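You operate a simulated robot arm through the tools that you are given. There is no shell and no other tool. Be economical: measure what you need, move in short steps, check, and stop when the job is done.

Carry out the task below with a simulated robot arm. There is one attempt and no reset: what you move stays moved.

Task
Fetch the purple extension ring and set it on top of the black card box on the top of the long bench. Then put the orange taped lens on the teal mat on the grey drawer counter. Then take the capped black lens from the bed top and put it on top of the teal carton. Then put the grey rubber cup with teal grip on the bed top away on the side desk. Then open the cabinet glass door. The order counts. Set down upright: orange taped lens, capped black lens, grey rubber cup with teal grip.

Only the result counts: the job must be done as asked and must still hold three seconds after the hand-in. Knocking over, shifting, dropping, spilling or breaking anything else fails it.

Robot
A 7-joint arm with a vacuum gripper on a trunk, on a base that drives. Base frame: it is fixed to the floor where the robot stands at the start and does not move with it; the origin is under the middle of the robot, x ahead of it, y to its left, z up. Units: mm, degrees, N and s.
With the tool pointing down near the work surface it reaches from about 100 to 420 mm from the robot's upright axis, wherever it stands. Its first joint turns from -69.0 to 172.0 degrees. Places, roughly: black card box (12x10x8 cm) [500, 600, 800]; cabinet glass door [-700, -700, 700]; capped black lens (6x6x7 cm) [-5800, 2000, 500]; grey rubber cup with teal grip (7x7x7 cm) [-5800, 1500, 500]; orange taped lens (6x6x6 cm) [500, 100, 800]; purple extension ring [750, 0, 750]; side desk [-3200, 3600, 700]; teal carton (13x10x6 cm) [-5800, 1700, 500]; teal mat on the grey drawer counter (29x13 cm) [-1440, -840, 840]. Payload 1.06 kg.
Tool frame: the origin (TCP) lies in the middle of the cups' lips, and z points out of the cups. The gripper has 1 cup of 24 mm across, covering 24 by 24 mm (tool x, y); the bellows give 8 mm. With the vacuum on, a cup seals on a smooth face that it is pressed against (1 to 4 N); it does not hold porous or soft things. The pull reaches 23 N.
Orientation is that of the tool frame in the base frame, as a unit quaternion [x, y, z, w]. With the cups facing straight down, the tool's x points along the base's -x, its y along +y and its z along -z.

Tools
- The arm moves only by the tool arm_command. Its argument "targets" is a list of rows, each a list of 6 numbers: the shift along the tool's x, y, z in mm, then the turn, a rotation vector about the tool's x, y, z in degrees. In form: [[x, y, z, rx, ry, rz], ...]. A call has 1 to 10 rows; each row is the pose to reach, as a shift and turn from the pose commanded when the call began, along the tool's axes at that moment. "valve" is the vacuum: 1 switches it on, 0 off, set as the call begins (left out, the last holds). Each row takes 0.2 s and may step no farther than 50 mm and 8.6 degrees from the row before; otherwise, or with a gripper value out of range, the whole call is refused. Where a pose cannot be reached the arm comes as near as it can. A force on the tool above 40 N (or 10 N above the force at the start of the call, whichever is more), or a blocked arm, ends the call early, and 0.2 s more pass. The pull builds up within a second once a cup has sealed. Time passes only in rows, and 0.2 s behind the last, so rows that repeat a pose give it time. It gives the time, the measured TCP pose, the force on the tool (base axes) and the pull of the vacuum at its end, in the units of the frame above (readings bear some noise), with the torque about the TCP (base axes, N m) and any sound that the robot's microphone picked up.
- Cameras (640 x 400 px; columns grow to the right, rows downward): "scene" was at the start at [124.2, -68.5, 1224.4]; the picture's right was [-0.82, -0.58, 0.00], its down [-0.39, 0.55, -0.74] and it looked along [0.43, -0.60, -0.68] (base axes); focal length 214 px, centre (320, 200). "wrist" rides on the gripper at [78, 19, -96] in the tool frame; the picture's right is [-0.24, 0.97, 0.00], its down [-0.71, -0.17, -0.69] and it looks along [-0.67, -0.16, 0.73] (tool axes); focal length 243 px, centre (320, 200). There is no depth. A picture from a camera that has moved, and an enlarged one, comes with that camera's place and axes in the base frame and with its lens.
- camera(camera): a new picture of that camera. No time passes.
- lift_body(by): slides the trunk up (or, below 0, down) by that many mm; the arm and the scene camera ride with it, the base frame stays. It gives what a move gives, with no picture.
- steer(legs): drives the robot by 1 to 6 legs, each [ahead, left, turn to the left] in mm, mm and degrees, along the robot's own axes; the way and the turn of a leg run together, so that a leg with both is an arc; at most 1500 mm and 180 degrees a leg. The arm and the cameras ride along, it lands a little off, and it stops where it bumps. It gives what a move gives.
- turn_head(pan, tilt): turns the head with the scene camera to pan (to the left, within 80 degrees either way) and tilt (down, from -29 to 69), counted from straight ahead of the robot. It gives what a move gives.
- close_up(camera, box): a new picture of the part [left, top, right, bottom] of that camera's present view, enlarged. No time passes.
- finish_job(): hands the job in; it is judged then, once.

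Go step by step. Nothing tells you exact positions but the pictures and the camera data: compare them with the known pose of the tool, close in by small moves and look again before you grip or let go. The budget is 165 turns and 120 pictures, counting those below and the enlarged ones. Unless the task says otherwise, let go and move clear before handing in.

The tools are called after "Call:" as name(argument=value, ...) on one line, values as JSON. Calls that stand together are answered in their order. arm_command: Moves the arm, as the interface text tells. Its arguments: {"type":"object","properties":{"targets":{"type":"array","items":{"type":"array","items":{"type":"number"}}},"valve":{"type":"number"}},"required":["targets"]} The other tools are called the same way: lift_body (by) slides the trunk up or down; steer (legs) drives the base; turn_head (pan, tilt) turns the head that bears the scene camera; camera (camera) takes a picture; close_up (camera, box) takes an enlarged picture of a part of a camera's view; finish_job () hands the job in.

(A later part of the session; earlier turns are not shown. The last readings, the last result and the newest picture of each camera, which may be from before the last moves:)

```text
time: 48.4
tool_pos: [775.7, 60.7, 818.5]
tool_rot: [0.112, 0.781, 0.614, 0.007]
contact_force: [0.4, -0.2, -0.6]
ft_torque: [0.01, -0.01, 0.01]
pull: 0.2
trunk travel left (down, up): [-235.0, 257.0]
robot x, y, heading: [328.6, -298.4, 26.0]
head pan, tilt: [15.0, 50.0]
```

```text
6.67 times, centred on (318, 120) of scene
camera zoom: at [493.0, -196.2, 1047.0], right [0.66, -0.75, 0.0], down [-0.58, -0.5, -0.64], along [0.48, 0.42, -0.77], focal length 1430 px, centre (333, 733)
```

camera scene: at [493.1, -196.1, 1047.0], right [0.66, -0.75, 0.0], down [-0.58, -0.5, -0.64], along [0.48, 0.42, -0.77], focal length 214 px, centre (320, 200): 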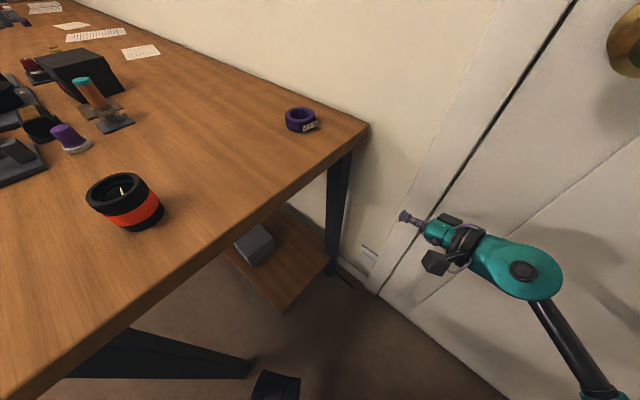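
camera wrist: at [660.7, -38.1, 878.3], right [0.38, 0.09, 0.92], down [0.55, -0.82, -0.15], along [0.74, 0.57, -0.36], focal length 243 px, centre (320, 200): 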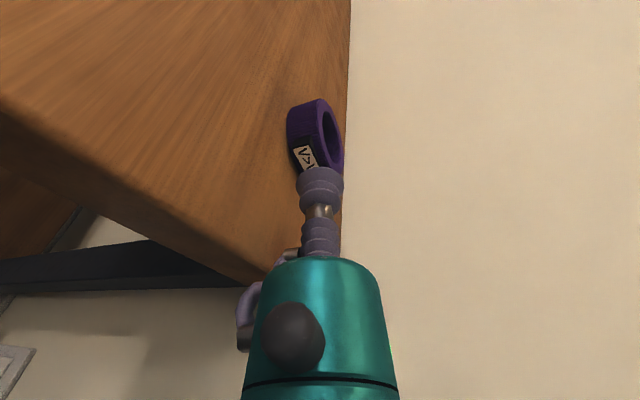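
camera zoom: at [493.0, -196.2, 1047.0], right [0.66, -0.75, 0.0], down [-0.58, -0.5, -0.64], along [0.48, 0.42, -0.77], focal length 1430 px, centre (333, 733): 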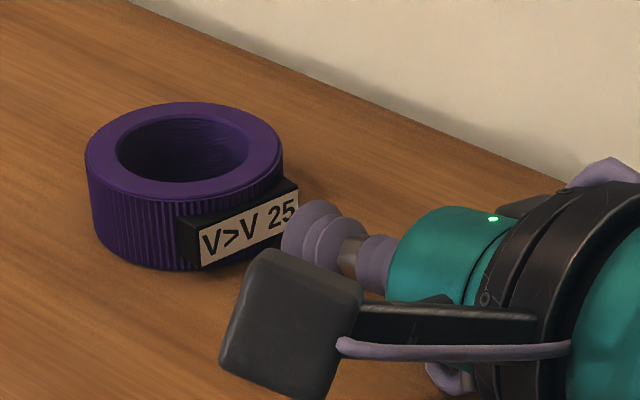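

Triangulation is poorly conditioned from here. I lift and retreat the tool for a wrist picture with a better baseline.

Call:
arm_command(targets=[[0, 30, -20, 0, 0, 0], [0, 70, -40, 0, 0, 0], [0, 100, -40, 0, 0, 0]], valve=0)

Call:
close_up(camera="wrist", box=[220, 50, 380, 150])

Call:
close_up(camera="scene", box=[270, 90, 366, 150])

```text
time: 49.2
tool_pos: [785.6, 43.3, 925.7]
tool_rot: [0.111, 0.782, 0.614, 0.006]
contact_force: [-0.5, -0.3, 0.2]
ft_torque: [0.02, 0.0, 0.0]
pull: 0.0
trunk travel left (down, up): [-235.0, 257.0]
robot x, y, heading: [331.1, -298.5, 25.9]
head pan, tilt: [15.0, 50.0]
```

```text
4.00 times, centred on (300, 100) of wrist
camera zoom: at [696.7, -28.4, 977.6], right [0.39, 0.17, 0.9], down [0.56, -0.82, -0.09], along [0.73, 0.54, -0.42], focal length 970 px, centre (400, 600)
```

zoom: 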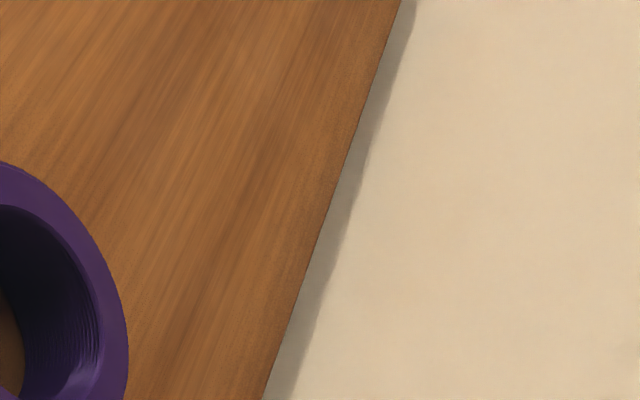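

```text
6.67 times, centred on (318, 120) of scene
camera zoom: at [493.0, -196.1, 1047.0], right [0.66, -0.75, 0.0], down [-0.58, -0.5, -0.64], along [0.48, 0.42, -0.77], focal length 1430 px, centre (333, 733)
```

zoom: 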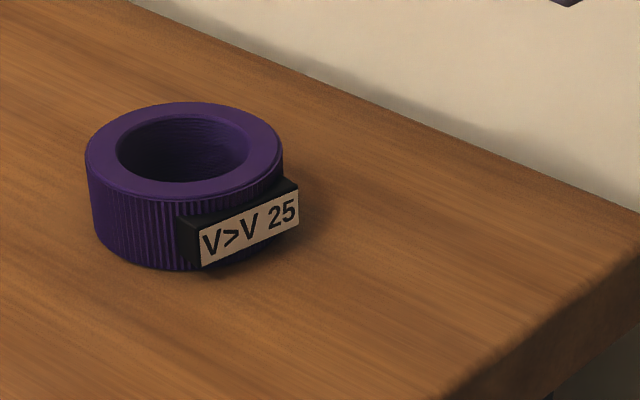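

Call:
camera(camera="wrist")

Call:
close_up(camera="wrist", box=[150, 80, 310, 180])

```text
77 pictures are left
camera wrist: at [696.7, -28.4, 977.6], right [0.39, 0.17, 0.9], down [0.56, -0.82, -0.09], along [0.73, 0.54, -0.42], focal length 243 px, centre (320, 200)
```

wrist: 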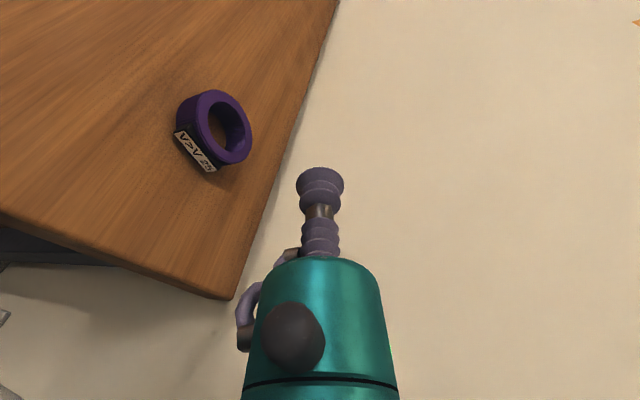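

```text
4.00 times, centred on (230, 130) of wrist
camera zoom: at [696.7, -28.4, 977.6], right [0.39, 0.17, 0.9], down [0.56, -0.82, -0.09], along [0.73, 0.54, -0.42], focal length 970 px, centre (680, 480)
```

zoom: 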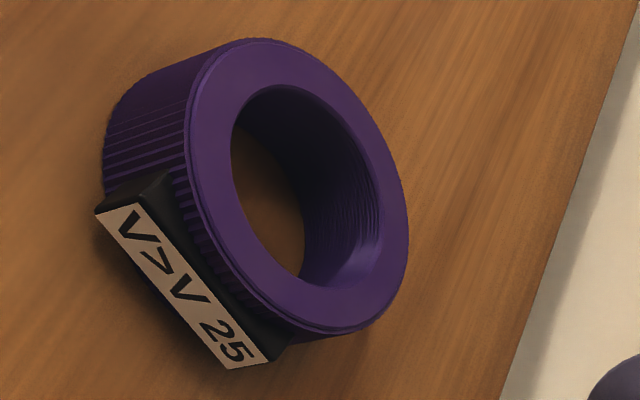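

Combined estimate: tag face near (780, 91, 807). I return to ~25 mm in front of it at 14° pitch and make a brisk press stroke with vacuum on.

Call:
arm_command(targets=[[0, -50, 0, 0, 0, 0], [0, -98, 0, 0, 0, 0], [0, -104, 30, 0, 0, 0], [0, -104, 46, 0, 0, 0], [0, -104, 46, 0, 0, 0], [0, -104, 82, 0, 0, 0], [0, -104, 83, 0, 0, 0], [0, -104, 83, 0, 0, 0], [0, -104, 83, 0, 0, 0]], valve=1)

Call:
close_up(camera="wrist", box=[260, 50, 400, 220])

Call:
close_up(camera="scene", box=[270, 90, 366, 150])

```text
time: 51.2
tool_pos: [781.5, 96.9, 807.2]
tool_rot: [0.109, 0.778, 0.618, 0.008]
contact_force: [3.3, -6.7, 33.6]
ft_torque: [-1.86, -0.96, 0.15]
pull: 23.6
trunk travel left (down, up): [-235.0, 257.0]
robot x, y, heading: [327.3, -296.3, 26.1]
head pan, tilt: [15.0, 50.0]
```

```text
2.35 times, centred on (330, 135) of wrist
camera zoom: at [693.5, 24.8, 858.5], right [0.39, 0.16, 0.91], down [0.56, -0.82, -0.09], along [0.73, 0.54, -0.41], focal length 571 px, centre (296, 353)
```

zoom: 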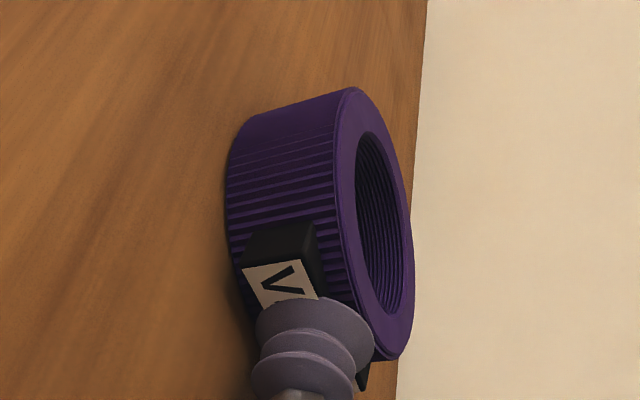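

```text
6.67 times, centred on (318, 120) of scene
camera zoom: at [491.4, -198.0, 1047.6], right [0.66, -0.75, 0.0], down [-0.58, -0.5, -0.64], along [0.49, 0.42, -0.76], focal length 1430 px, centre (333, 733)
```

zoom: 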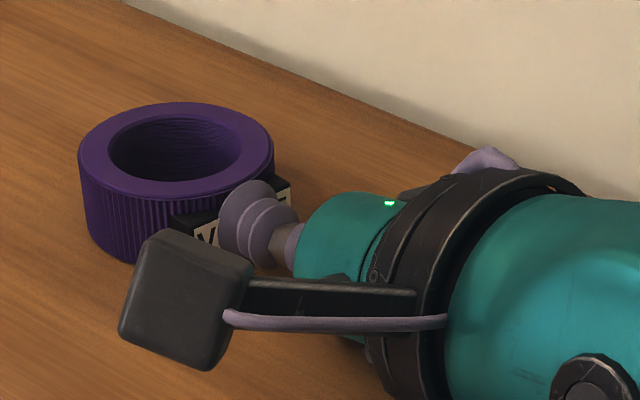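

It sealed (pull 23.6 N). I lift straight up, gently, to see that the ring comes with it.

Call:
arm_command(targets=[[0.6, 5, -1.2, 0, 0, 0], [1.9, 14, -3.7, 0, 0, 0], [5, 38, -10, 0, 0, 0], [10, 77, -20, 0, 0, 0]])

Call:
camera(camera="scene")

```text
time: 52.2
tool_pos: [781.6, 103.0, 884.8]
tool_rot: [0.113, 0.781, 0.614, 0.006]
contact_force: [0.4, -0.8, -0.6]
ft_torque: [0.05, 0.0, -0.02]
pull: 22.9
trunk travel left (down, up): [-235.0, 257.0]
robot x, y, heading: [327.3, -297.2, 26.1]
head pan, tilt: [15.0, 50.0]
```

```text
73 pictures are left
camera scene: at [493.0, -196.1, 1047.0], right [0.66, -0.75, 0.0], down [-0.58, -0.5, -0.64], along [0.48, 0.42, -0.77], focal length 214 px, centre (320, 200)
```

scene: 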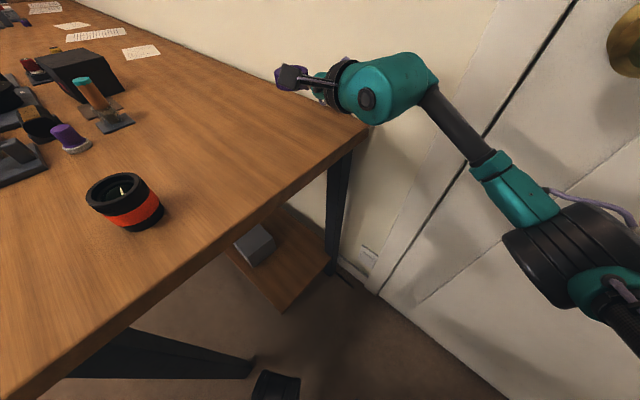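

The ring is held. The box is near (560,637); I raise the trunk, back away from the bench corner, straighten to heading 0 and slide left along the bench front with the arm kept as it is.

Call:
lift_body(by=150)

Call:
steer(legs=[[-340, 166, 0], [0, 0, -26], [0, 700, 0]])

Call:
turn_head(pan=20, tilt=45)

Call:
camera(camera="scene")

```text
time: 54.0
tool_pos: [780.9, 98.9, 1032.8]
tool_rot: [0.112, 0.781, 0.614, 0.006]
contact_force: [-0.5, -0.3, -0.2]
ft_torque: [0.07, 0.0, 0.01]
pull: 23.3
trunk travel left (down, up): [-385.0, 107.0]
robot x, y, heading: [326.6, -298.3, 25.9]
head pan, tilt: [15.0, 50.0]
```

```text
time: 64.1
tool_pos: [525.8, 573.3, 1033.2]
tool_rot: [0.285, 0.736, 0.597, 0.144]
contact_force: [1.2, -0.4, -1.2]
ft_torque: [0.04, -0.01, 0.04]
pull: 22.8
trunk travel left (down, up): [-385.0, 107.0]
robot x, y, heading: [-57.5, 415.3, -0.6]
head pan, tilt: [15.0, 50.0]
```

```text
time: 64.7
tool_pos: [525.6, 572.4, 1033.5]
tool_rot: [0.285, 0.736, 0.596, 0.145]
contact_force: [0.9, -0.1, 0.0]
ft_torque: [0.07, 0.0, 0.05]
pull: 22.3
trunk travel left (down, up): [-385.0, 107.0]
robot x, y, heading: [-55.5, 412.9, -0.3]
head pan, tilt: [20.0, 45.0]
```

```text
72 pictures are left
camera scene: at [103.1, 443.6, 1203.9], right [0.34, -0.94, 0.0], down [-0.67, -0.24, -0.71], along [0.66, 0.24, -0.71], focal length 214 px, centre (320, 200)
```

scene: 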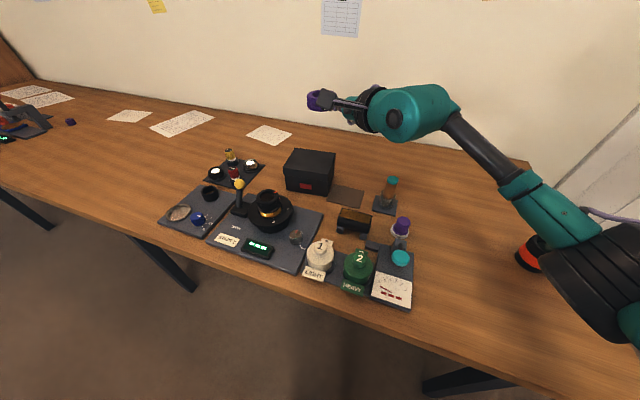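

I zoom on the box and the held ring.

Call:
close_up(camera="scene", box=[260, 75, 420, 210])

Call:
close_up(camera="wrist", box=[120, 0, 460, 230])

```text
2.96 times, centred on (340, 142) of scene
camera zoom: at [103.1, 443.6, 1203.9], right [0.34, -0.94, 0.0], down [-0.67, -0.24, -0.71], along [0.66, 0.24, -0.71], focal length 636 px, centre (261, 370)
```

zoom: 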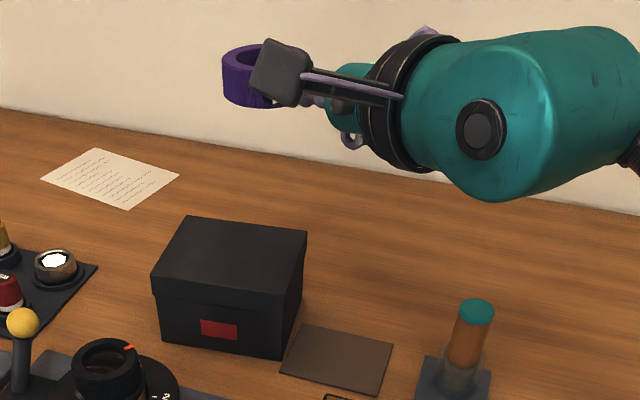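

```text
1.74 times, centred on (290, 115) of wrist
camera zoom: at [415.0, 545.6, 1085.3], right [0.43, -0.02, 0.9], down [0.14, -0.99, -0.09], along [0.89, 0.16, -0.42], focal length 422 px, centre (372, 348)
```

zoom: 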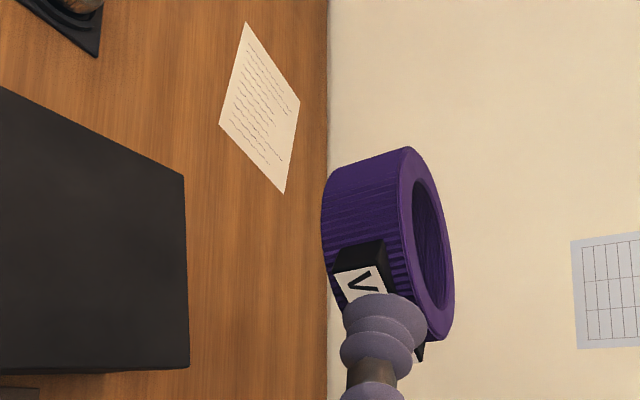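

Box top centre ≈ (536,625), z≈881; ring centre ≈ (548,604), bottom ≈1022. I shift over the box and lower to about 20 mm above it.

Call:
arm_command(targets=[[21.3, -0.5, 9.3, 0, 0, 0], [16, -39, 19, 0, 0, 0], [11, -77, 29, 0, 0, 0], [6.2, -115.7, 38.8, 0, 0, 0]])

Call:
close_up(camera="scene", box=[240, 100, 400, 200])

Call:
camera(camera="wrist")

```text
time: 65.7
tool_pos: [513.6, 590.6, 911.7]
tool_rot: [0.286, 0.736, 0.597, 0.144]
contact_force: [0.4, 0.3, -1.0]
ft_torque: [0.07, 0.03, 0.02]
pull: 22.5
trunk travel left (down, up): [-385.0, 107.0]
robot x, y, heading: [-54.4, 416.5, 0.1]
head pan, tilt: [20.0, 45.0]
```

```text
4.00 times, centred on (320, 150) of scene
camera zoom: at [103.1, 443.7, 1203.9], right [0.34, -0.94, 0.0], down [-0.66, -0.24, -0.71], along [0.66, 0.24, -0.71], focal length 858 px, centre (320, 400)
```

zoom: 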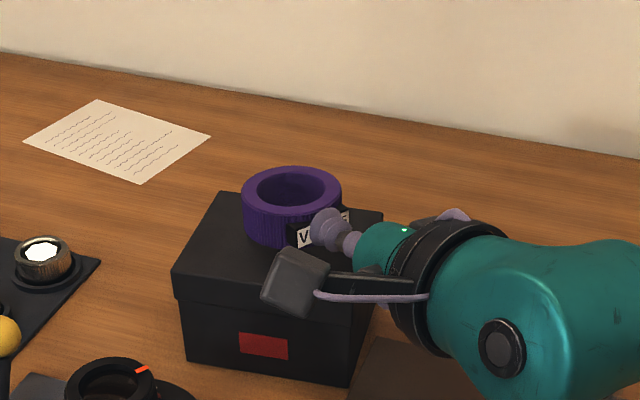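

```text
68 pictures are left
camera wrist: at [402.9, 563.9, 964.2], right [0.43, -0.02, 0.9], down [0.14, -0.99, -0.09], along [0.89, 0.16, -0.42], focal length 243 px, centre (320, 200)
```

wrist: 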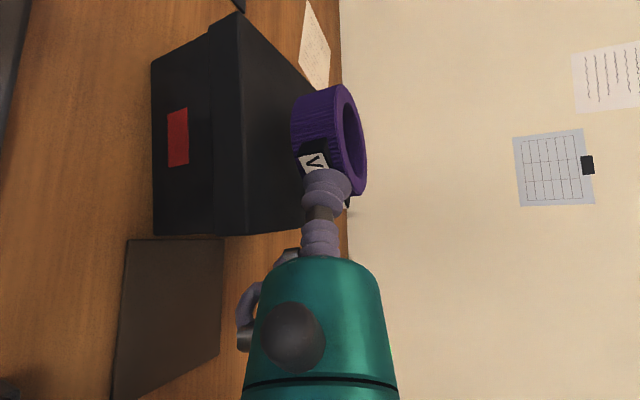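

Well centred. I lower gently until it touches.

Call:
arm_command(targets=[[-1.3, -9.6, 2.5, 0, 0, 0], [-1.8, -13.4, 3.4, 0, 0, 0], [-2, -15.4, 3.9, 0, 0, 0], [-2.3, -17.3, 4.4, 0, 0, 0]])

Call:
close_up(camera="scene", box=[240, 100, 400, 200])

```text
time: 66.7
tool_pos: [513.4, 592.2, 894.7]
tool_rot: [0.285, 0.736, 0.597, 0.144]
contact_force: [0.6, 0.4, -0.6]
ft_torque: [0.04, -0.03, 0.03]
pull: 23.0
trunk travel left (down, up): [-385.0, 107.0]
robot x, y, heading: [-54.8, 412.2, -0.2]
head pan, tilt: [20.0, 45.0]
```

```text
4.00 times, centred on (320, 150) of scene
camera zoom: at [103.1, 443.7, 1203.9], right [0.34, -0.94, 0.0], down [-0.66, -0.24, -0.71], along [0.66, 0.24, -0.71], focal length 858 px, centre (320, 400)
```

zoom: 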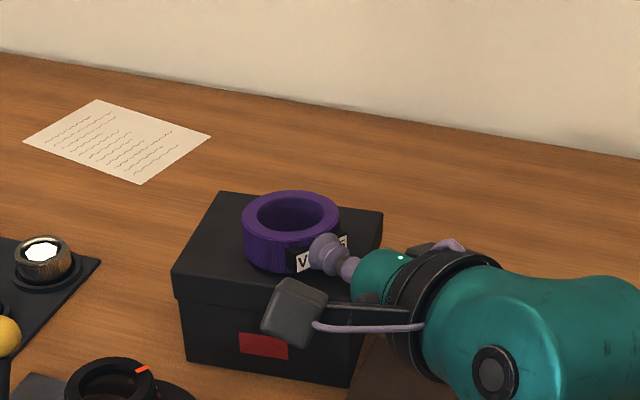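

Call:
arm_command(targets=[[-0.2, -1, 0.25, 0, 0, 0], [-0.3, -2, 0.5, 0, 0, 0], [-0.4, -3, 0.75, 0, 0, 0], [-0.5, -4, 1, 0, 0, 0], [-0.5, -4, 1, 0, 0, 0]])

Call:
close_up(camera="scene", box=[280, 130, 344, 170])

```text
time: 67.9
tool_pos: [514.1, 591.7, 889.4]
tool_rot: [0.285, 0.736, 0.597, 0.144]
contact_force: [-0.3, -1.0, -2.5]
ft_torque: [0.05, -0.07, 0.0]
pull: 22.8
trunk travel left (down, up): [-385.0, 107.0]
robot x, y, heading: [-55.7, 416.7, -0.3]
head pan, tilt: [20.0, 45.0]
```

```text
10.00 times, centred on (312, 150) of scene
camera zoom: at [103.1, 443.6, 1203.9], right [0.34, -0.94, 0.0], down [-0.66, -0.24, -0.71], along [0.66, 0.24, -0.71], focal length 2145 px, centre (400, 700)
```

zoom: 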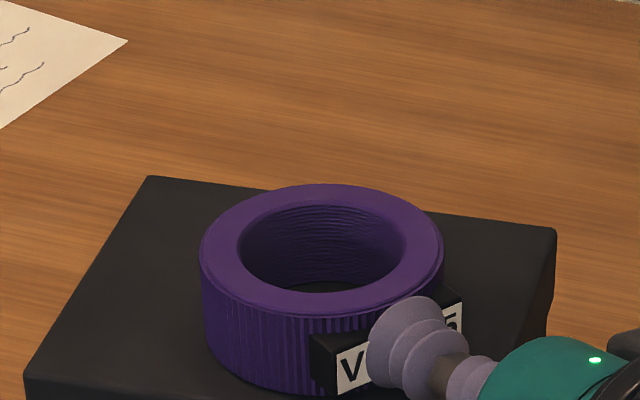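

Call:
arm_command(targets=[[-0.2, -1, 0.25, 0, 0, 0], [-0.3, -2, 0.5, 0, 0, 0], [-0.4, -3, 0.75, 0, 0, 0], [-0.4, -3, 0.75, 0, 0, 0]])

```text
time: 68.9
tool_pos: [513.9, 592.8, 889.3]
tool_rot: [0.286, 0.735, 0.597, 0.145]
contact_force: [1.6, -1.1, 2.7]
ft_torque: [0.06, -0.13, -0.01]
pull: 22.9
trunk travel left (down, up): [-385.0, 107.0]
robot x, y, heading: [-55.0, 418.7, -0.2]
head pan, tilt: [20.0, 45.0]
```

Contact made; release and retreat.

Call:
arm_command(targets=[[0, 0, 0, 0, 0, 0], [0, 0, 0, 0, 0, 0], [0, 0, 0, 0, 0, 0], [0, 0, -5, 0, 0, 0], [0, 0, -30, 0, 0, 0], [0, 30, -70, 0, 0, 0], [0, 75, -100, 0, 0, 0]], valve=0)

Call:
close_up(camera="scene", box=[240, 100, 400, 200])

```text
refused: row 7 steps farther than a row can; nothing moved
```

```text
4.00 times, centred on (320, 150) of scene
camera zoom: at [102.9, 443.3, 1204.0], right [0.34, -0.94, 0.0], down [-0.66, -0.24, -0.71], along [0.66, 0.24, -0.71], focal length 858 px, centre (320, 400)
```

zoom: 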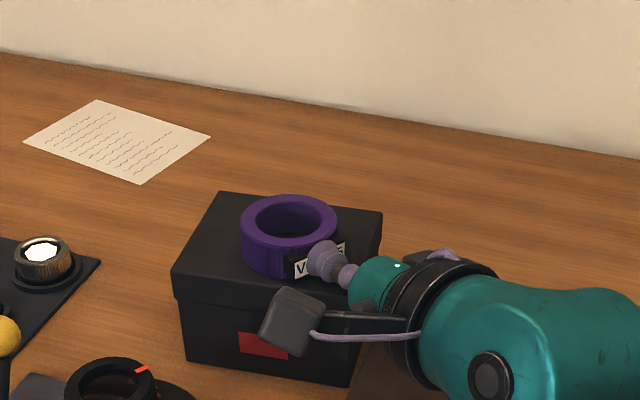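

Call:
arm_command(targets=[[0, 0, 0, 0, 0, 0], [0, 0, 0, 0, 0, 0], [0, 0, 0, 0, 0, 0], [0, 0, -5, 0, 0, 0], [0, 0, -30, 0, 0, 0], [0, 20, -65, 0, 0, 0], [0, 55, -95, 0, 0, 0], [0, 100, -105, 0, 0, 0]], valve=0)

Call:
camera(camera="scene")

```text
time: 70.7
tool_pos: [479.5, 522.6, 1010.8]
tool_rot: [0.285, 0.736, 0.597, 0.144]
contact_force: [-0.3, -0.4, -0.2]
ft_torque: [-0.02, -0.02, -0.01]
pull: 0.0
trunk travel left (down, up): [-385.0, 107.0]
robot x, y, heading: [-55.8, 416.5, 0.1]
head pan, tilt: [20.0, 45.0]
```

```text
64 pictures are left
camera scene: at [103.0, 443.8, 1204.0], right [0.34, -0.94, 0.0], down [-0.66, -0.24, -0.71], along [0.66, 0.24, -0.71], focal length 214 px, centre (320, 200)
```

scene: 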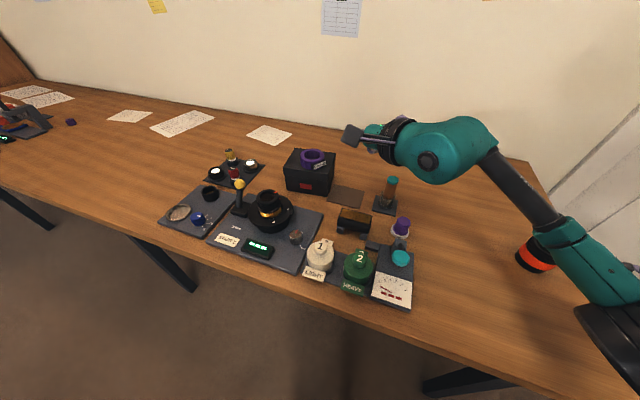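

The ring rests on the box. Next the orange lens at about (465,112). I bring the tool back to pointing down while retracting.

Call:
arm_command(targets=[[10.8, -2.6, -22.4, 8.3, -1.1, 0], [21.5, -5.2, -44.9, 16.7, -2.2, 0], [32.3, -7.7, -67.3, 25, -3.3, 0], [43.1, -10.3, -89.8, 33.3, -4.4, 0], [53.8, -12.9, -112.2, 41.7, -5.5, 0], [64.6, -15.5, -134.7, 50, -6.6, 0], [75.4, -18, -157.1, 58.3, -7.7, 0], [86.1, -20.6, -179.6, 66.7, -8.8, 0], [96.9, -23.2, -202, 75, -9.9, 0]])

Call:
arm_command(targets=[[0, 0, 0, 0, 0, -8], [0, 0, 0, 0, 0, -16], [0, 0, 0, 0, 0, -24], [0, 0, 0, 0, 0, -32], [0, 0, 0, 0, 0, -35]])

```text
time: 72.7
tool_pos: [286.2, 415.6, 1050.6]
tool_rot: [0.362, 0.932, -0.001, 0.0]
contact_force: [0.3, 0.3, -0.4]
ft_torque: [0.01, 0.01, -0.01]
pull: 0.1
trunk travel left (down, up): [-385.0, 107.0]
robot x, y, heading: [-57.8, 418.9, 0.1]
head pan, tilt: [20.0, 45.0]
```

```text
time: 73.9
tool_pos: [284.7, 416.3, 1050.2]
tool_rot: [0.064, 0.998, 0.0, 0.001]
contact_force: [0.0, -0.7, -0.5]
ft_torque: [0.02, -0.01, -0.02]
pull: 0.1
trunk travel left (down, up): [-385.0, 107.0]
robot x, y, heading: [-57.6, 415.8, -0.1]
head pan, tilt: [20.0, 45.0]
```

Call:
steer(legs=[[0, -304, 0], [115, 0, 0]])

Call:
turn_head(pan=0, tilt=55)

Call:
camera(camera="scene")

Call:
camera(camera="wrist")

```text
time: 78.1
tool_pos: [396.1, 98.8, 1049.4]
tool_rot: [0.066, 0.998, 0.001, 0.001]
contact_force: [-0.6, -0.5, -0.5]
ft_torque: [0.01, 0.02, 0.0]
pull: 0.1
trunk travel left (down, up): [-385.0, 107.0]
robot x, y, heading: [56.4, 105.2, -0.1]
head pan, tilt: [20.0, 45.0]
```

```text
time: 78.9
tool_pos: [397.3, 97.7, 1050.8]
tool_rot: [0.066, 0.998, 0.001, -0.001]
contact_force: [-0.4, 0.5, -0.2]
ft_torque: [0.01, -0.02, -0.05]
pull: 0.0
trunk travel left (down, up): [-385.0, 107.0]
robot x, y, heading: [59.3, 100.5, -0.5]
head pan, tilt: [0.0, 55.0]
```

```text
63 pictures are left
camera scene: at [209.6, 100.2, 1190.6], right [0.0, -1.0, 0.0], down [-0.82, 0.0, -0.57], along [0.57, 0.0, -0.82], focal length 214 px, centre (320, 200)
```

scene: 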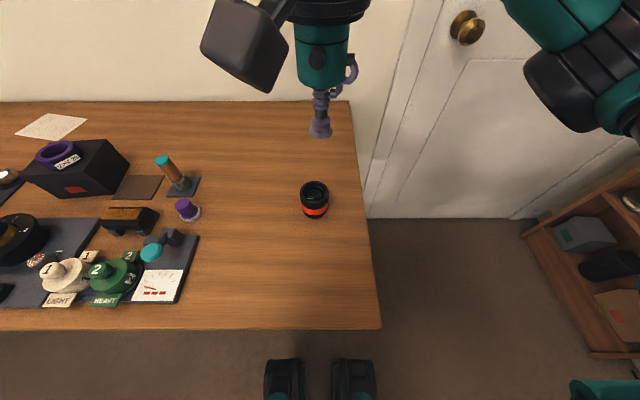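

```text
62 pictures are left
camera wrist: at [320.8, 128.4, 1146.3], right [0.36, 0.93, 0.0], down [0.68, -0.26, 0.68], along [0.64, -0.25, -0.73], focal length 243 px, centre (320, 200)
```

wrist: 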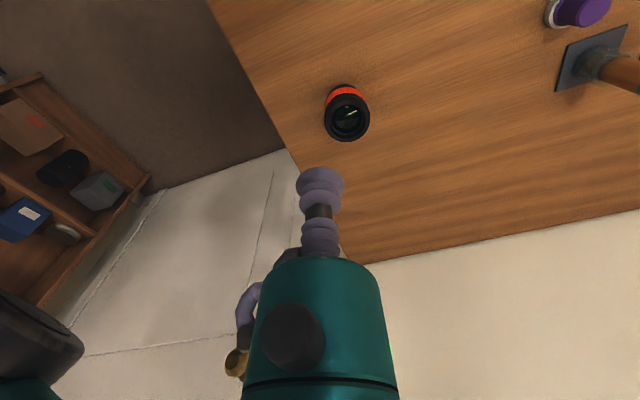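

Lens top centre ≈ (458,110). I move the tool above it and inspect the top.

Call:
close_up(camera="wrist", box=[310, 70, 390, 150])

Call:
arm_command(targets=[[-30, 5, 40, 0, 0, 0], [-58, 8, 80, 0, 0, 0], [-60, 8, 125, 0, 0, 0], [-60, 8, 150, 0, 0, 0]])

Call:
camera(camera="wrist")

Call:
close_up(camera="scene", box=[270, 100, 370, 230])

```text
5.00 times, centred on (350, 110) of wrist
camera zoom: at [320.8, 128.4, 1146.3], right [0.36, 0.93, 0.0], down [0.68, -0.26, 0.68], along [0.64, -0.25, -0.73], focal length 1213 px, centre (170, 650)
```

zoom: 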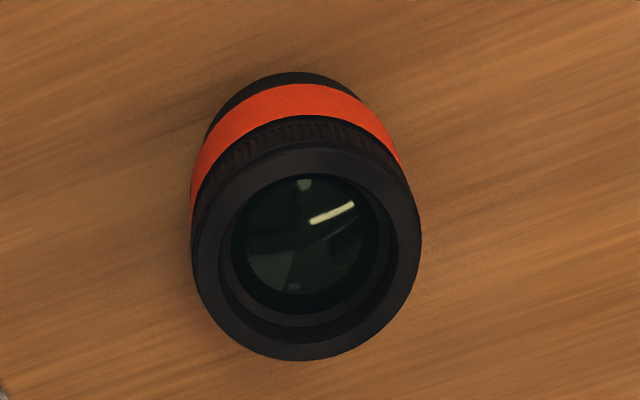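

```text
refused: row 1 steps farther than a row can; nothing moved
```

```text
60 pictures are left
camera wrist: at [320.8, 128.4, 1146.3], right [0.36, 0.93, 0.0], down [0.68, -0.26, 0.68], along [0.64, -0.25, -0.73], focal length 243 px, centre (320, 200)
```

wrist: 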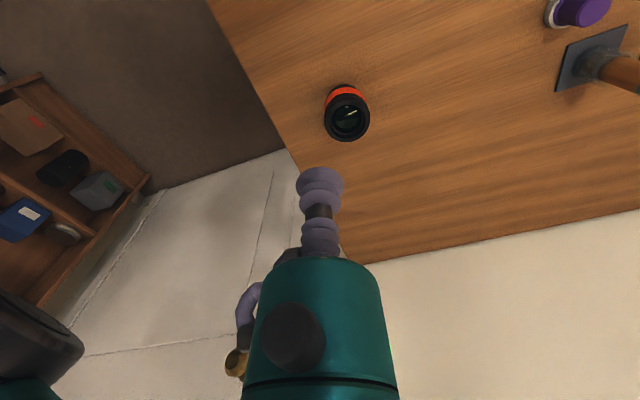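

```text
3.08 times, centred on (320, 165) of scene
camera zoom: at [209.6, 100.2, 1190.6], right [0.0, -1.0, 0.0], down [-0.82, 0.0, -0.57], along [0.57, 0.0, -0.82], focal length 660 px, centre (320, 308)
```

zoom: 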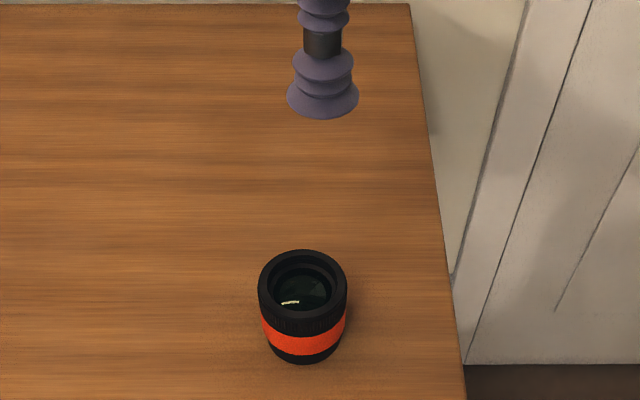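

Call:
arm_command(targets=[[-30, 10, 30, 0, 0, 0], [-61, 21, 60, 0, 0, 0], [-61, 21, 105, 0, 0, 0], [-61, 21, 150, 0, 0, 0], [-61, 21, 175, 0, 0, 0]])

Call:
close_up(camera="scene", box=[270, 130, 370, 230])

Call:
close_up(camera="wrist", box=[250, 100, 390, 240])

```text
time: 80.1
tool_pos: [460.5, 112.5, 876.6]
tool_rot: [0.065, 0.998, 0.001, -0.001]
contact_force: [1.2, -0.2, 1.0]
ft_torque: [-0.01, -0.01, -0.03]
pull: 0.1
trunk travel left (down, up): [-385.0, 107.0]
robot x, y, heading: [56.6, 101.0, -0.3]
head pan, tilt: [0.0, 55.0]
```

```text
4.00 times, centred on (320, 180) of scene
camera zoom: at [209.6, 100.1, 1190.5], right [0.0, -1.0, 0.0], down [-0.82, 0.0, -0.57], along [0.57, 0.0, -0.82], focal length 858 px, centre (320, 280)
```

zoom: 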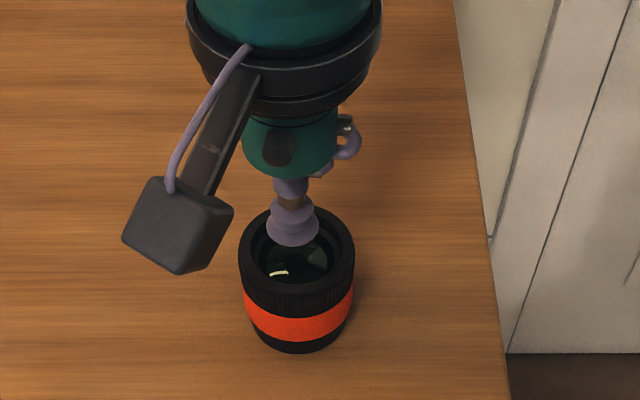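

```text
2.86 times, centred on (320, 170) of wrist
camera zoom: at [385.6, 141.8, 972.1], right [0.36, 0.93, 0.0], down [0.68, -0.26, 0.68], along [0.64, -0.25, -0.73], focal length 693 px, centre (320, 286)
```

zoom: 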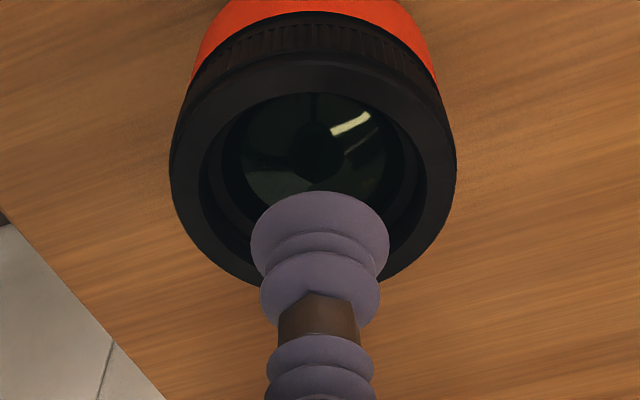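

Aligned to within ~1 mm. Lower onto the glass with vacuum on.

Call:
arm_command(targets=[[0, -1.2, 18, 0, 0, 0], [0, -1.2, 22, 0, 0, 0], [0, -1.2, 25, 0, 0, 0], [0, -1.2, 28, 0, 0, 0], [0, -1.2, 30, 0, 0, 0]], valve=1)

```text
time: 81.2
tool_pos: [460.0, 111.4, 851.6]
tool_rot: [0.067, 0.998, 0.005, 0.002]
contact_force: [-3.1, -3.9, 16.3]
ft_torque: [-0.04, 0.03, 0.03]
pull: 23.0
trunk travel left (down, up): [-385.0, 107.0]
robot x, y, heading: [55.5, 100.8, -0.4]
head pan, tilt: [0.0, 55.0]
stopped in row 5: the force on the tool passed its limit at 43 N (the readings are from after the stop); the commanded pose is now the measured one
```

Sealed. Lift the lens slowly and check.

Call:
arm_command(targets=[[0, 0, -4, 0, 0, 0], [0, 0, -20, 0, 0, 0], [0, 0, -60, 0, 0, 0], [0, 0, -100, 0, 0, 0], [0, 0, -145, 0, 0, 0], [0, 0, -190, 0, 0, 0]])

Call:
camera(camera="scene")

```text
time: 82.6
tool_pos: [459.3, 111.1, 1042.0]
tool_rot: [0.066, 0.998, 0.003, 0.002]
contact_force: [-0.4, -0.5, -2.6]
ft_torque: [-0.01, -0.02, -0.02]
pull: 22.9
trunk travel left (down, up): [-385.0, 107.0]
robot x, y, heading: [56.7, 101.7, -0.3]
head pan, tilt: [0.0, 55.0]
```

```text
56 pictures are left
camera scene: at [209.5, 100.2, 1190.5], right [0.0, -1.0, 0.0], down [-0.82, 0.0, -0.57], along [0.57, 0.0, -0.82], focal length 214 px, centre (320, 200)
```

scene: 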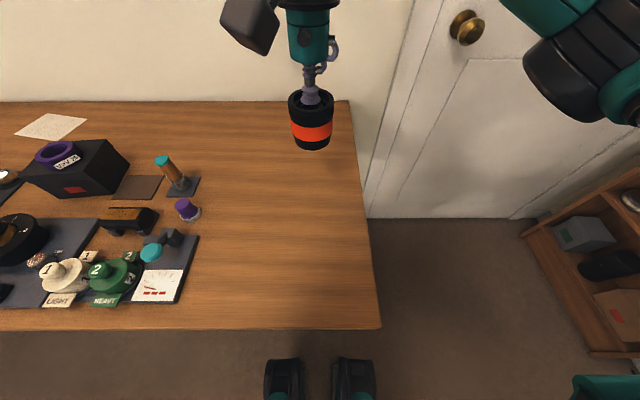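

Lens held. I retract, back off from the bench, turn toward the right/back and look for the grey drawer counter.

Call:
arm_command(targets=[[40, 0, -10, 0, 0, 0], [80, 0, -20, 0, 0, 0], [110, 0, -30, 0, 0, 0]])

Call:
steer(legs=[[-200, 0, 0], [0, 0, -110]])

Call:
turn_head(pan=-20, tilt=20)

Call:
camera(camera="scene")

```text
time: 83.4
tool_pos: [351.9, 124.8, 1068.1]
tool_rot: [0.067, 0.998, 0.003, 0.001]
contact_force: [0.4, 0.7, -2.0]
ft_torque: [0.0, 0.02, 0.0]
pull: 23.3
trunk travel left (down, up): [-385.0, 107.0]
robot x, y, heading: [56.8, 102.0, 0.1]
head pan, tilt: [0.0, 55.0]
```

```text
time: 89.7
tool_pos: [-229.4, -183.1, 1068.0]
tool_rot: [0.857, 0.515, 0.0, 0.004]
contact_force: [-0.2, 0.4, -0.4]
ft_torque: [0.01, 0.0, 0.04]
pull: 22.6
trunk travel left (down, up): [-385.0, 107.0]
robot x, y, heading: [-146.8, 102.9, -110.6]
head pan, tilt: [0.0, 55.0]
```

```text
time: 90.7
tool_pos: [-229.1, -183.2, 1067.6]
tool_rot: [0.857, 0.515, 0.0, 0.003]
contact_force: [0.8, -0.3, -1.0]
ft_torque: [0.0, -0.01, 0.01]
pull: 22.4
trunk travel left (down, up): [-385.0, 107.0]
robot x, y, heading: [-147.2, 100.9, -110.8]
head pan, tilt: [-20.0, 20.0]
```

```text
55 pictures are left
camera scene: at [-235.2, -44.0, 1242.5], right [-0.76, 0.65, 0.0], down [0.22, 0.26, -0.94], along [-0.61, -0.71, -0.34], focal length 214 px, centre (320, 200)
```

scene: 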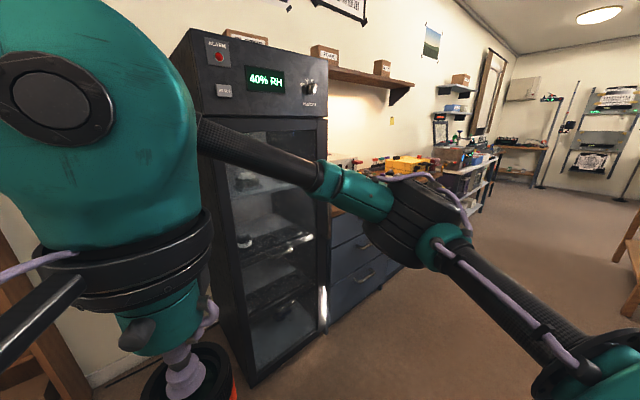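

I see the dry cabinet with the glass door and the grey drawer counter beyond it. I turn to face −y and slide along to the counter at x≈−1400.

Call:
steer(legs=[[0, 0, 20.8], [0, -1250, 0]])

Call:
turn_head(pan=0, tilt=35)

Call:
camera(camera="scene")

```text
time: 102.8
tool_pos: [-1333.4, -219.6, 1067.1]
tool_rot: [0.739, 0.674, 0.002, 0.003]
contact_force: [-0.8, 0.4, -1.3]
ft_torque: [-0.01, -0.04, 0.0]
pull: 23.1
trunk travel left (down, up): [-385.0, 107.0]
robot x, y, heading: [-1370.2, 74.5, -87.9]
head pan, tilt: [-20.0, 20.0]
```

```text
time: 103.6
tool_pos: [-1333.8, -221.4, 1067.0]
tool_rot: [0.739, 0.674, 0.001, 0.004]
contact_force: [0.3, 0.3, -1.6]
ft_torque: [0.02, 0.03, 0.02]
pull: 22.9
trunk travel left (down, up): [-385.0, 107.0]
robot x, y, heading: [-1369.5, 72.4, -87.7]
head pan, tilt: [0.0, 35.0]
```

```text
54 pictures are left
camera scene: at [-1361.6, -94.6, 1218.8], right [-1.0, -0.04, 0.0], down [-0.02, 0.57, -0.82], along [0.03, -0.82, -0.57], focal length 214 px, centre (320, 200)
```

scene: 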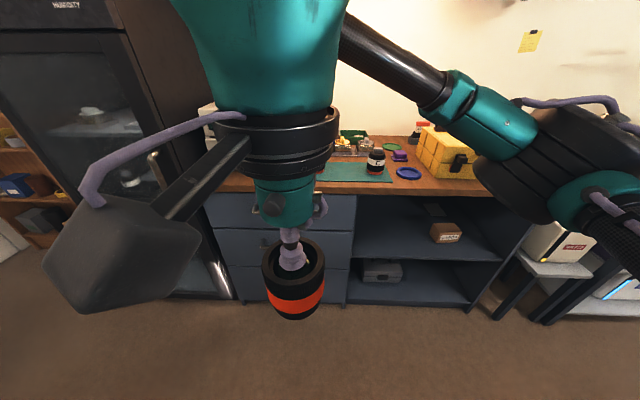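

I see the teal mat, with another small black item near it. Zoom in.

Call:
close_up(camera="scene", box=[310, 115, 450, 200])

Call:
camera(camera="wrist")

```text
4.57 times, centred on (380, 158) of scene
camera zoom: at [-1361.6, -94.6, 1218.8], right [-1.0, -0.04, 0.0], down [-0.02, 0.57, -0.82], along [0.03, -0.82, -0.57], focal length 980 px, centre (46, 394)
```

zoom: 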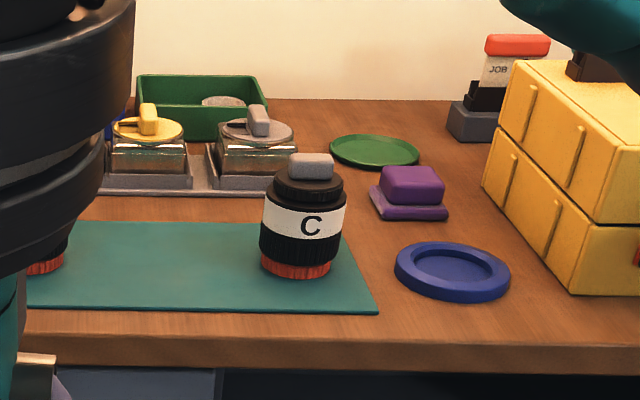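

```text
52 pictures are left
camera wrist: at [-1309.2, -144.0, 1163.8], right [0.95, -0.32, 0.01], down [-0.24, -0.69, 0.69], along [-0.22, -0.65, -0.73], focal length 243 px, centre (320, 200)
```

wrist: 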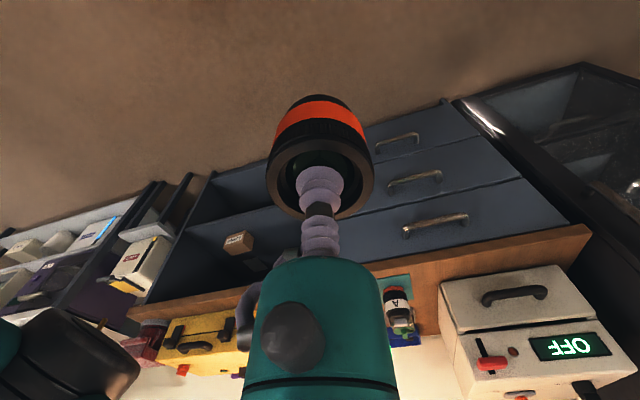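

The mat centre is ≈ (−1440,−826) at z≈842 with item "C" at x≈−1544 and another near −1336; the middle is free. I drive closer.

Call:
steer(legs=[[509, -90, 0]])

Call:
turn_head(pan=10, tilt=55)

Call:
camera(camera="scene")

Call:
camera(camera="wrist")

```text
time: 106.5
tool_pos: [-1408.8, -718.0, 1067.8]
tool_rot: [0.74, 0.673, 0.001, 0.004]
contact_force: [-0.2, 0.3, -1.7]
ft_torque: [0.03, -0.01, -0.02]
pull: 23.2
trunk travel left (down, up): [-385.0, 107.0]
robot x, y, heading: [-1438.8, -425.2, -88.2]
head pan, tilt: [0.0, 35.0]
```

```text
time: 107.4
tool_pos: [-1408.5, -717.3, 1068.3]
tool_rot: [0.74, 0.672, 0.002, 0.004]
contact_force: [-0.1, 0.0, -1.6]
ft_torque: [-0.02, -0.01, -0.03]
pull: 23.0
trunk travel left (down, up): [-385.0, 107.0]
robot x, y, heading: [-1444.0, -420.4, -88.2]
head pan, tilt: [10.0, 55.0]
```

```text
51 pictures are left
camera scene: at [-1423.8, -573.2, 1190.6], right [-0.98, -0.21, 0.0], down [-0.17, 0.8, -0.57], along [0.12, -0.56, -0.82], focal length 214 px, centre (320, 200)
```

scene: 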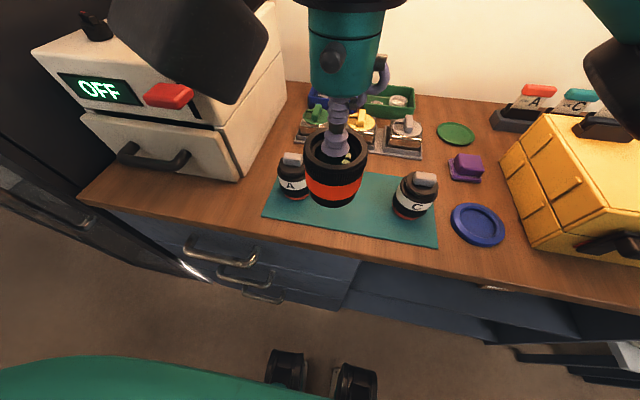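

```text
50 pictures are left
camera wrist: at [-1383.6, -640.3, 1163.8], right [0.94, -0.33, 0.01], down [-0.24, -0.69, 0.69], along [-0.22, -0.65, -0.73], focal length 243 px, centre (320, 200)
```

wrist: 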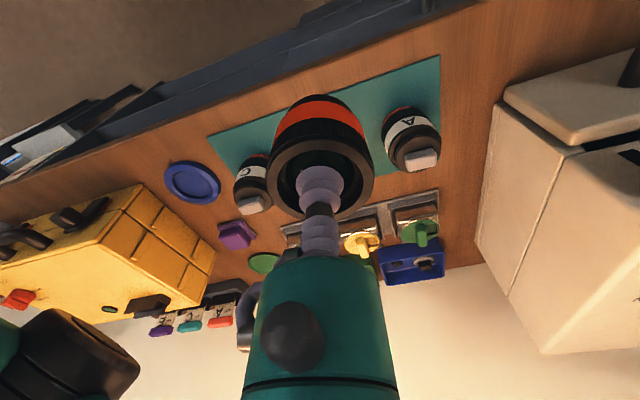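

With the counter top at z≈870, the mat spans x −1580…−1286, y −742…−872; items A (−1331,−797) and C (−1539,−797). I go above (−1435,−800) and lower to about 20 mm above.

Call:
arm_command(targets=[[-43, -9, 0, 0, 0, 0], [-85, -18.6, 10, 0, 0, 0], [-85, -18.6, 55, 0, 0, 0], [-85, -18.6, 100, 0, 0, 0], [-85, -18.6, 120, 0, 0, 0]])

Call:
close_up(camera="scene", box=[240, 90, 460, 260])

Call:
camera(camera="wrist")

```text
time: 108.6
tool_pos: [-1434.2, -800.5, 948.1]
tool_rot: [0.74, 0.673, 0.001, 0.004]
contact_force: [1.1, 0.0, -1.7]
ft_torque: [-0.02, 0.02, 0.0]
pull: 23.1
trunk travel left (down, up): [-385.0, 107.0]
robot x, y, heading: [-1448.1, -423.3, -88.0]
head pan, tilt: [10.0, 55.0]
```

```text
2.35 times, centred on (350, 175) of scene
camera zoom: at [-1423.8, -573.2, 1190.5], right [-0.98, -0.21, 0.0], down [-0.17, 0.8, -0.57], along [0.12, -0.56, -0.82], focal length 505 px, centre (249, 259)
```

zoom: 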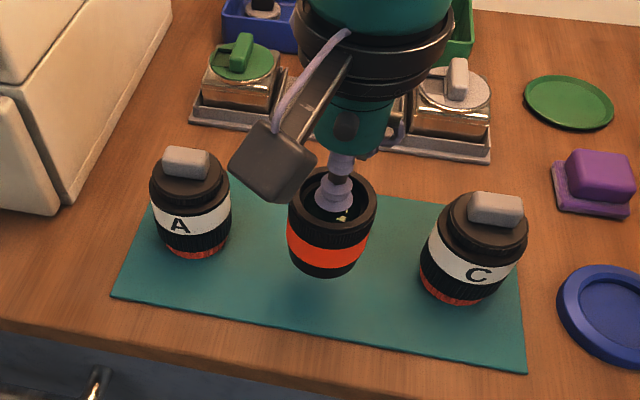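

```text
48 pictures are left
camera wrist: at [-1408.6, -723.1, 1043.9], right [0.94, -0.33, 0.01], down [-0.24, -0.68, 0.69], along [-0.22, -0.65, -0.73], focal length 243 px, centre (320, 200)
```

wrist: 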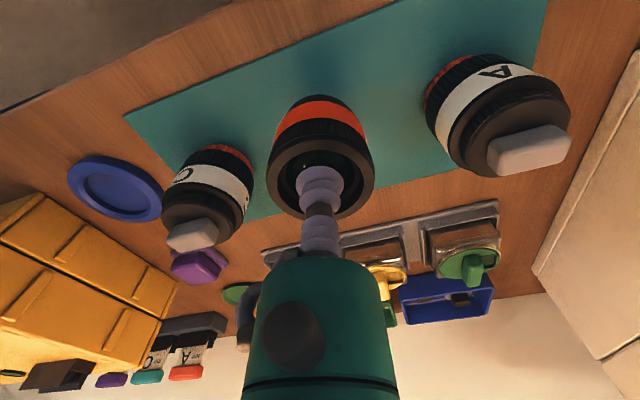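

Positioned well between A and C. Lower until contact.

Call:
arm_command(targets=[[0, 0, 12, 0, 0, 0], [0, 0, 18, 0, 0, 0], [0, 0, 21, 0, 0, 0], [0, 0, 23, 0, 0, 0], [0, 0, 25, 0, 0, 0]])

Call:
close_up(camera="scene", box=[240, 90, 460, 260])

```text
time: 109.8
tool_pos: [-1433.9, -800.8, 922.5]
tool_rot: [0.741, 0.672, 0.001, 0.004]
contact_force: [0.9, -1.2, -0.6]
ft_torque: [-0.02, 0.03, 0.0]
pull: 22.6
trunk travel left (down, up): [-385.0, 107.0]
robot x, y, heading: [-1439.5, -422.3, -88.0]
head pan, tilt: [10.0, 55.0]
```

```text
2.35 times, centred on (350, 175) of scene
camera zoom: at [-1423.8, -573.2, 1190.5], right [-0.98, -0.21, 0.0], down [-0.17, 0.8, -0.57], along [0.12, -0.56, -0.82], focal length 505 px, centre (249, 259)
```

zoom: 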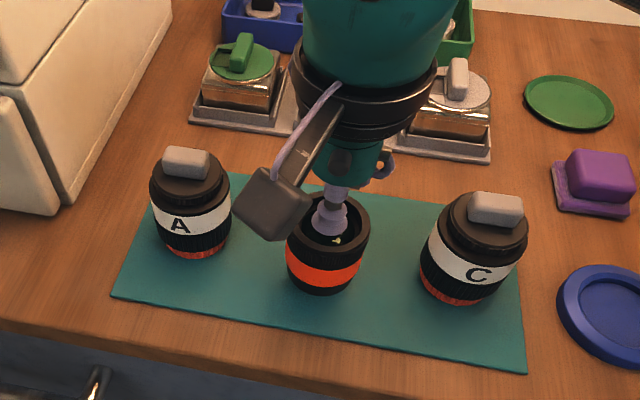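

Call:
arm_command(targets=[[0, 0, 2, 0, 0, 0], [0, 0, 4, 0, 0, 0], [0, 0, 4, 0, 0, 0]])

```text
time: 110.6
tool_pos: [-1434.8, -800.1, 919.1]
tool_rot: [0.74, 0.672, 0.001, 0.003]
contact_force: [-0.7, 0.4, -2.4]
ft_torque: [-0.03, 0.01, -0.03]
pull: 23.1
trunk travel left (down, up): [-385.0, 107.0]
robot x, y, heading: [-1443.4, -421.2, -88.0]
head pan, tilt: [10.0, 55.0]
```

Call:
arm_command(targets=[[0, 0, 2, 0, 0, 0], [0, 0, 3.5, 0, 0, 0], [0, 0, 5, 0, 0, 0], [0, 0, 5, 0, 0, 0]])

Call:
close_up(camera="scene", box=[240, 90, 460, 260])

```text
time: 111.6
tool_pos: [-1434.0, -799.6, 913.7]
tool_rot: [0.74, 0.672, 0.001, 0.004]
contact_force: [-0.2, -0.9, -1.4]
ft_torque: [-0.02, 0.0, 0.03]
pull: 22.7
trunk travel left (down, up): [-385.0, 107.0]
robot x, y, heading: [-1444.4, -423.1, -88.0]
head pan, tilt: [10.0, 55.0]
```

```text
2.35 times, centred on (350, 175) of scene
camera zoom: at [-1423.8, -573.2, 1190.5], right [-0.98, -0.21, 0.0], down [-0.17, 0.8, -0.57], along [0.12, -0.56, -0.82], focal length 505 px, centre (249, 259)
```

zoom: 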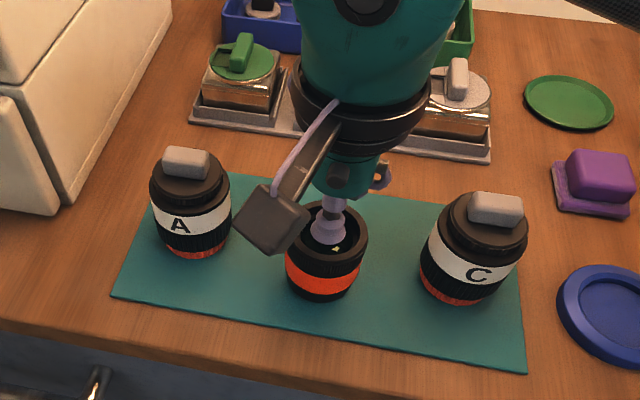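

Call:
arm_command(targets=[[0, 0, 2, 0, 0, 0], [0, 0, 4, 0, 0, 0], [0, 0, 6, 0, 0, 0], [0, 0, 8, 0, 0, 0], [0, 0, 8, 0, 0, 0]])

```text
time: 112.8
tool_pos: [-1435.0, -800.3, 904.6]
tool_rot: [0.74, 0.673, 0.002, 0.004]
contact_force: [-0.1, 0.6, -1.9]
ft_torque: [0.02, -0.04, 0.04]
pull: 22.9
trunk travel left (down, up): [-385.0, 107.0]
robot x, y, heading: [-1442.4, -422.4, -87.9]
head pan, tilt: [10.0, 55.0]
```

Call:
arm_command(targets=[[0, 0, 1.5, 0, 0, 0], [0, 0, 3, 0, 0, 0], [0, 0, 4.5, 0, 0, 0], [0, 0, 4.5, 0, 0, 0]])

Call:
close_up(camera="wrist", box=[120, 0, 580, 280])

```text
time: 113.8
tool_pos: [-1434.3, -800.4, 902.8]
tool_rot: [0.74, 0.673, 0.001, 0.004]
contact_force: [0.8, -4.3, 16.1]
ft_torque: [0.05, 0.03, 0.02]
pull: 22.6
trunk travel left (down, up): [-385.0, 107.0]
robot x, y, heading: [-1446.2, -422.5, -88.2]
head pan, tilt: [10.0, 55.0]
```

```text
1.39 times, centred on (350, 140) of wrist
camera zoom: at [-1409.3, -723.5, 998.4], right [0.94, -0.33, 0.01], down [-0.24, -0.68, 0.69], along [-0.22, -0.65, -0.73], focal length 338 px, centre (278, 284)
```

zoom: 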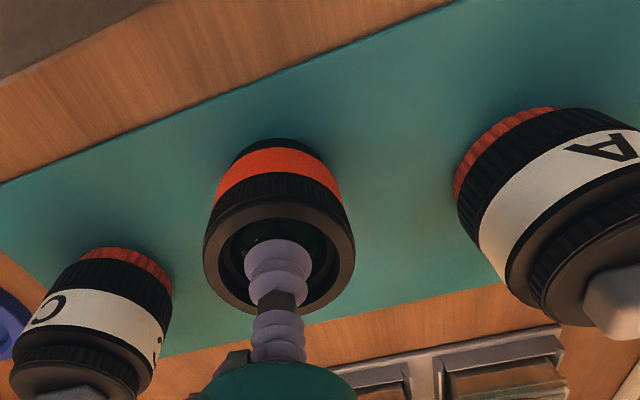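

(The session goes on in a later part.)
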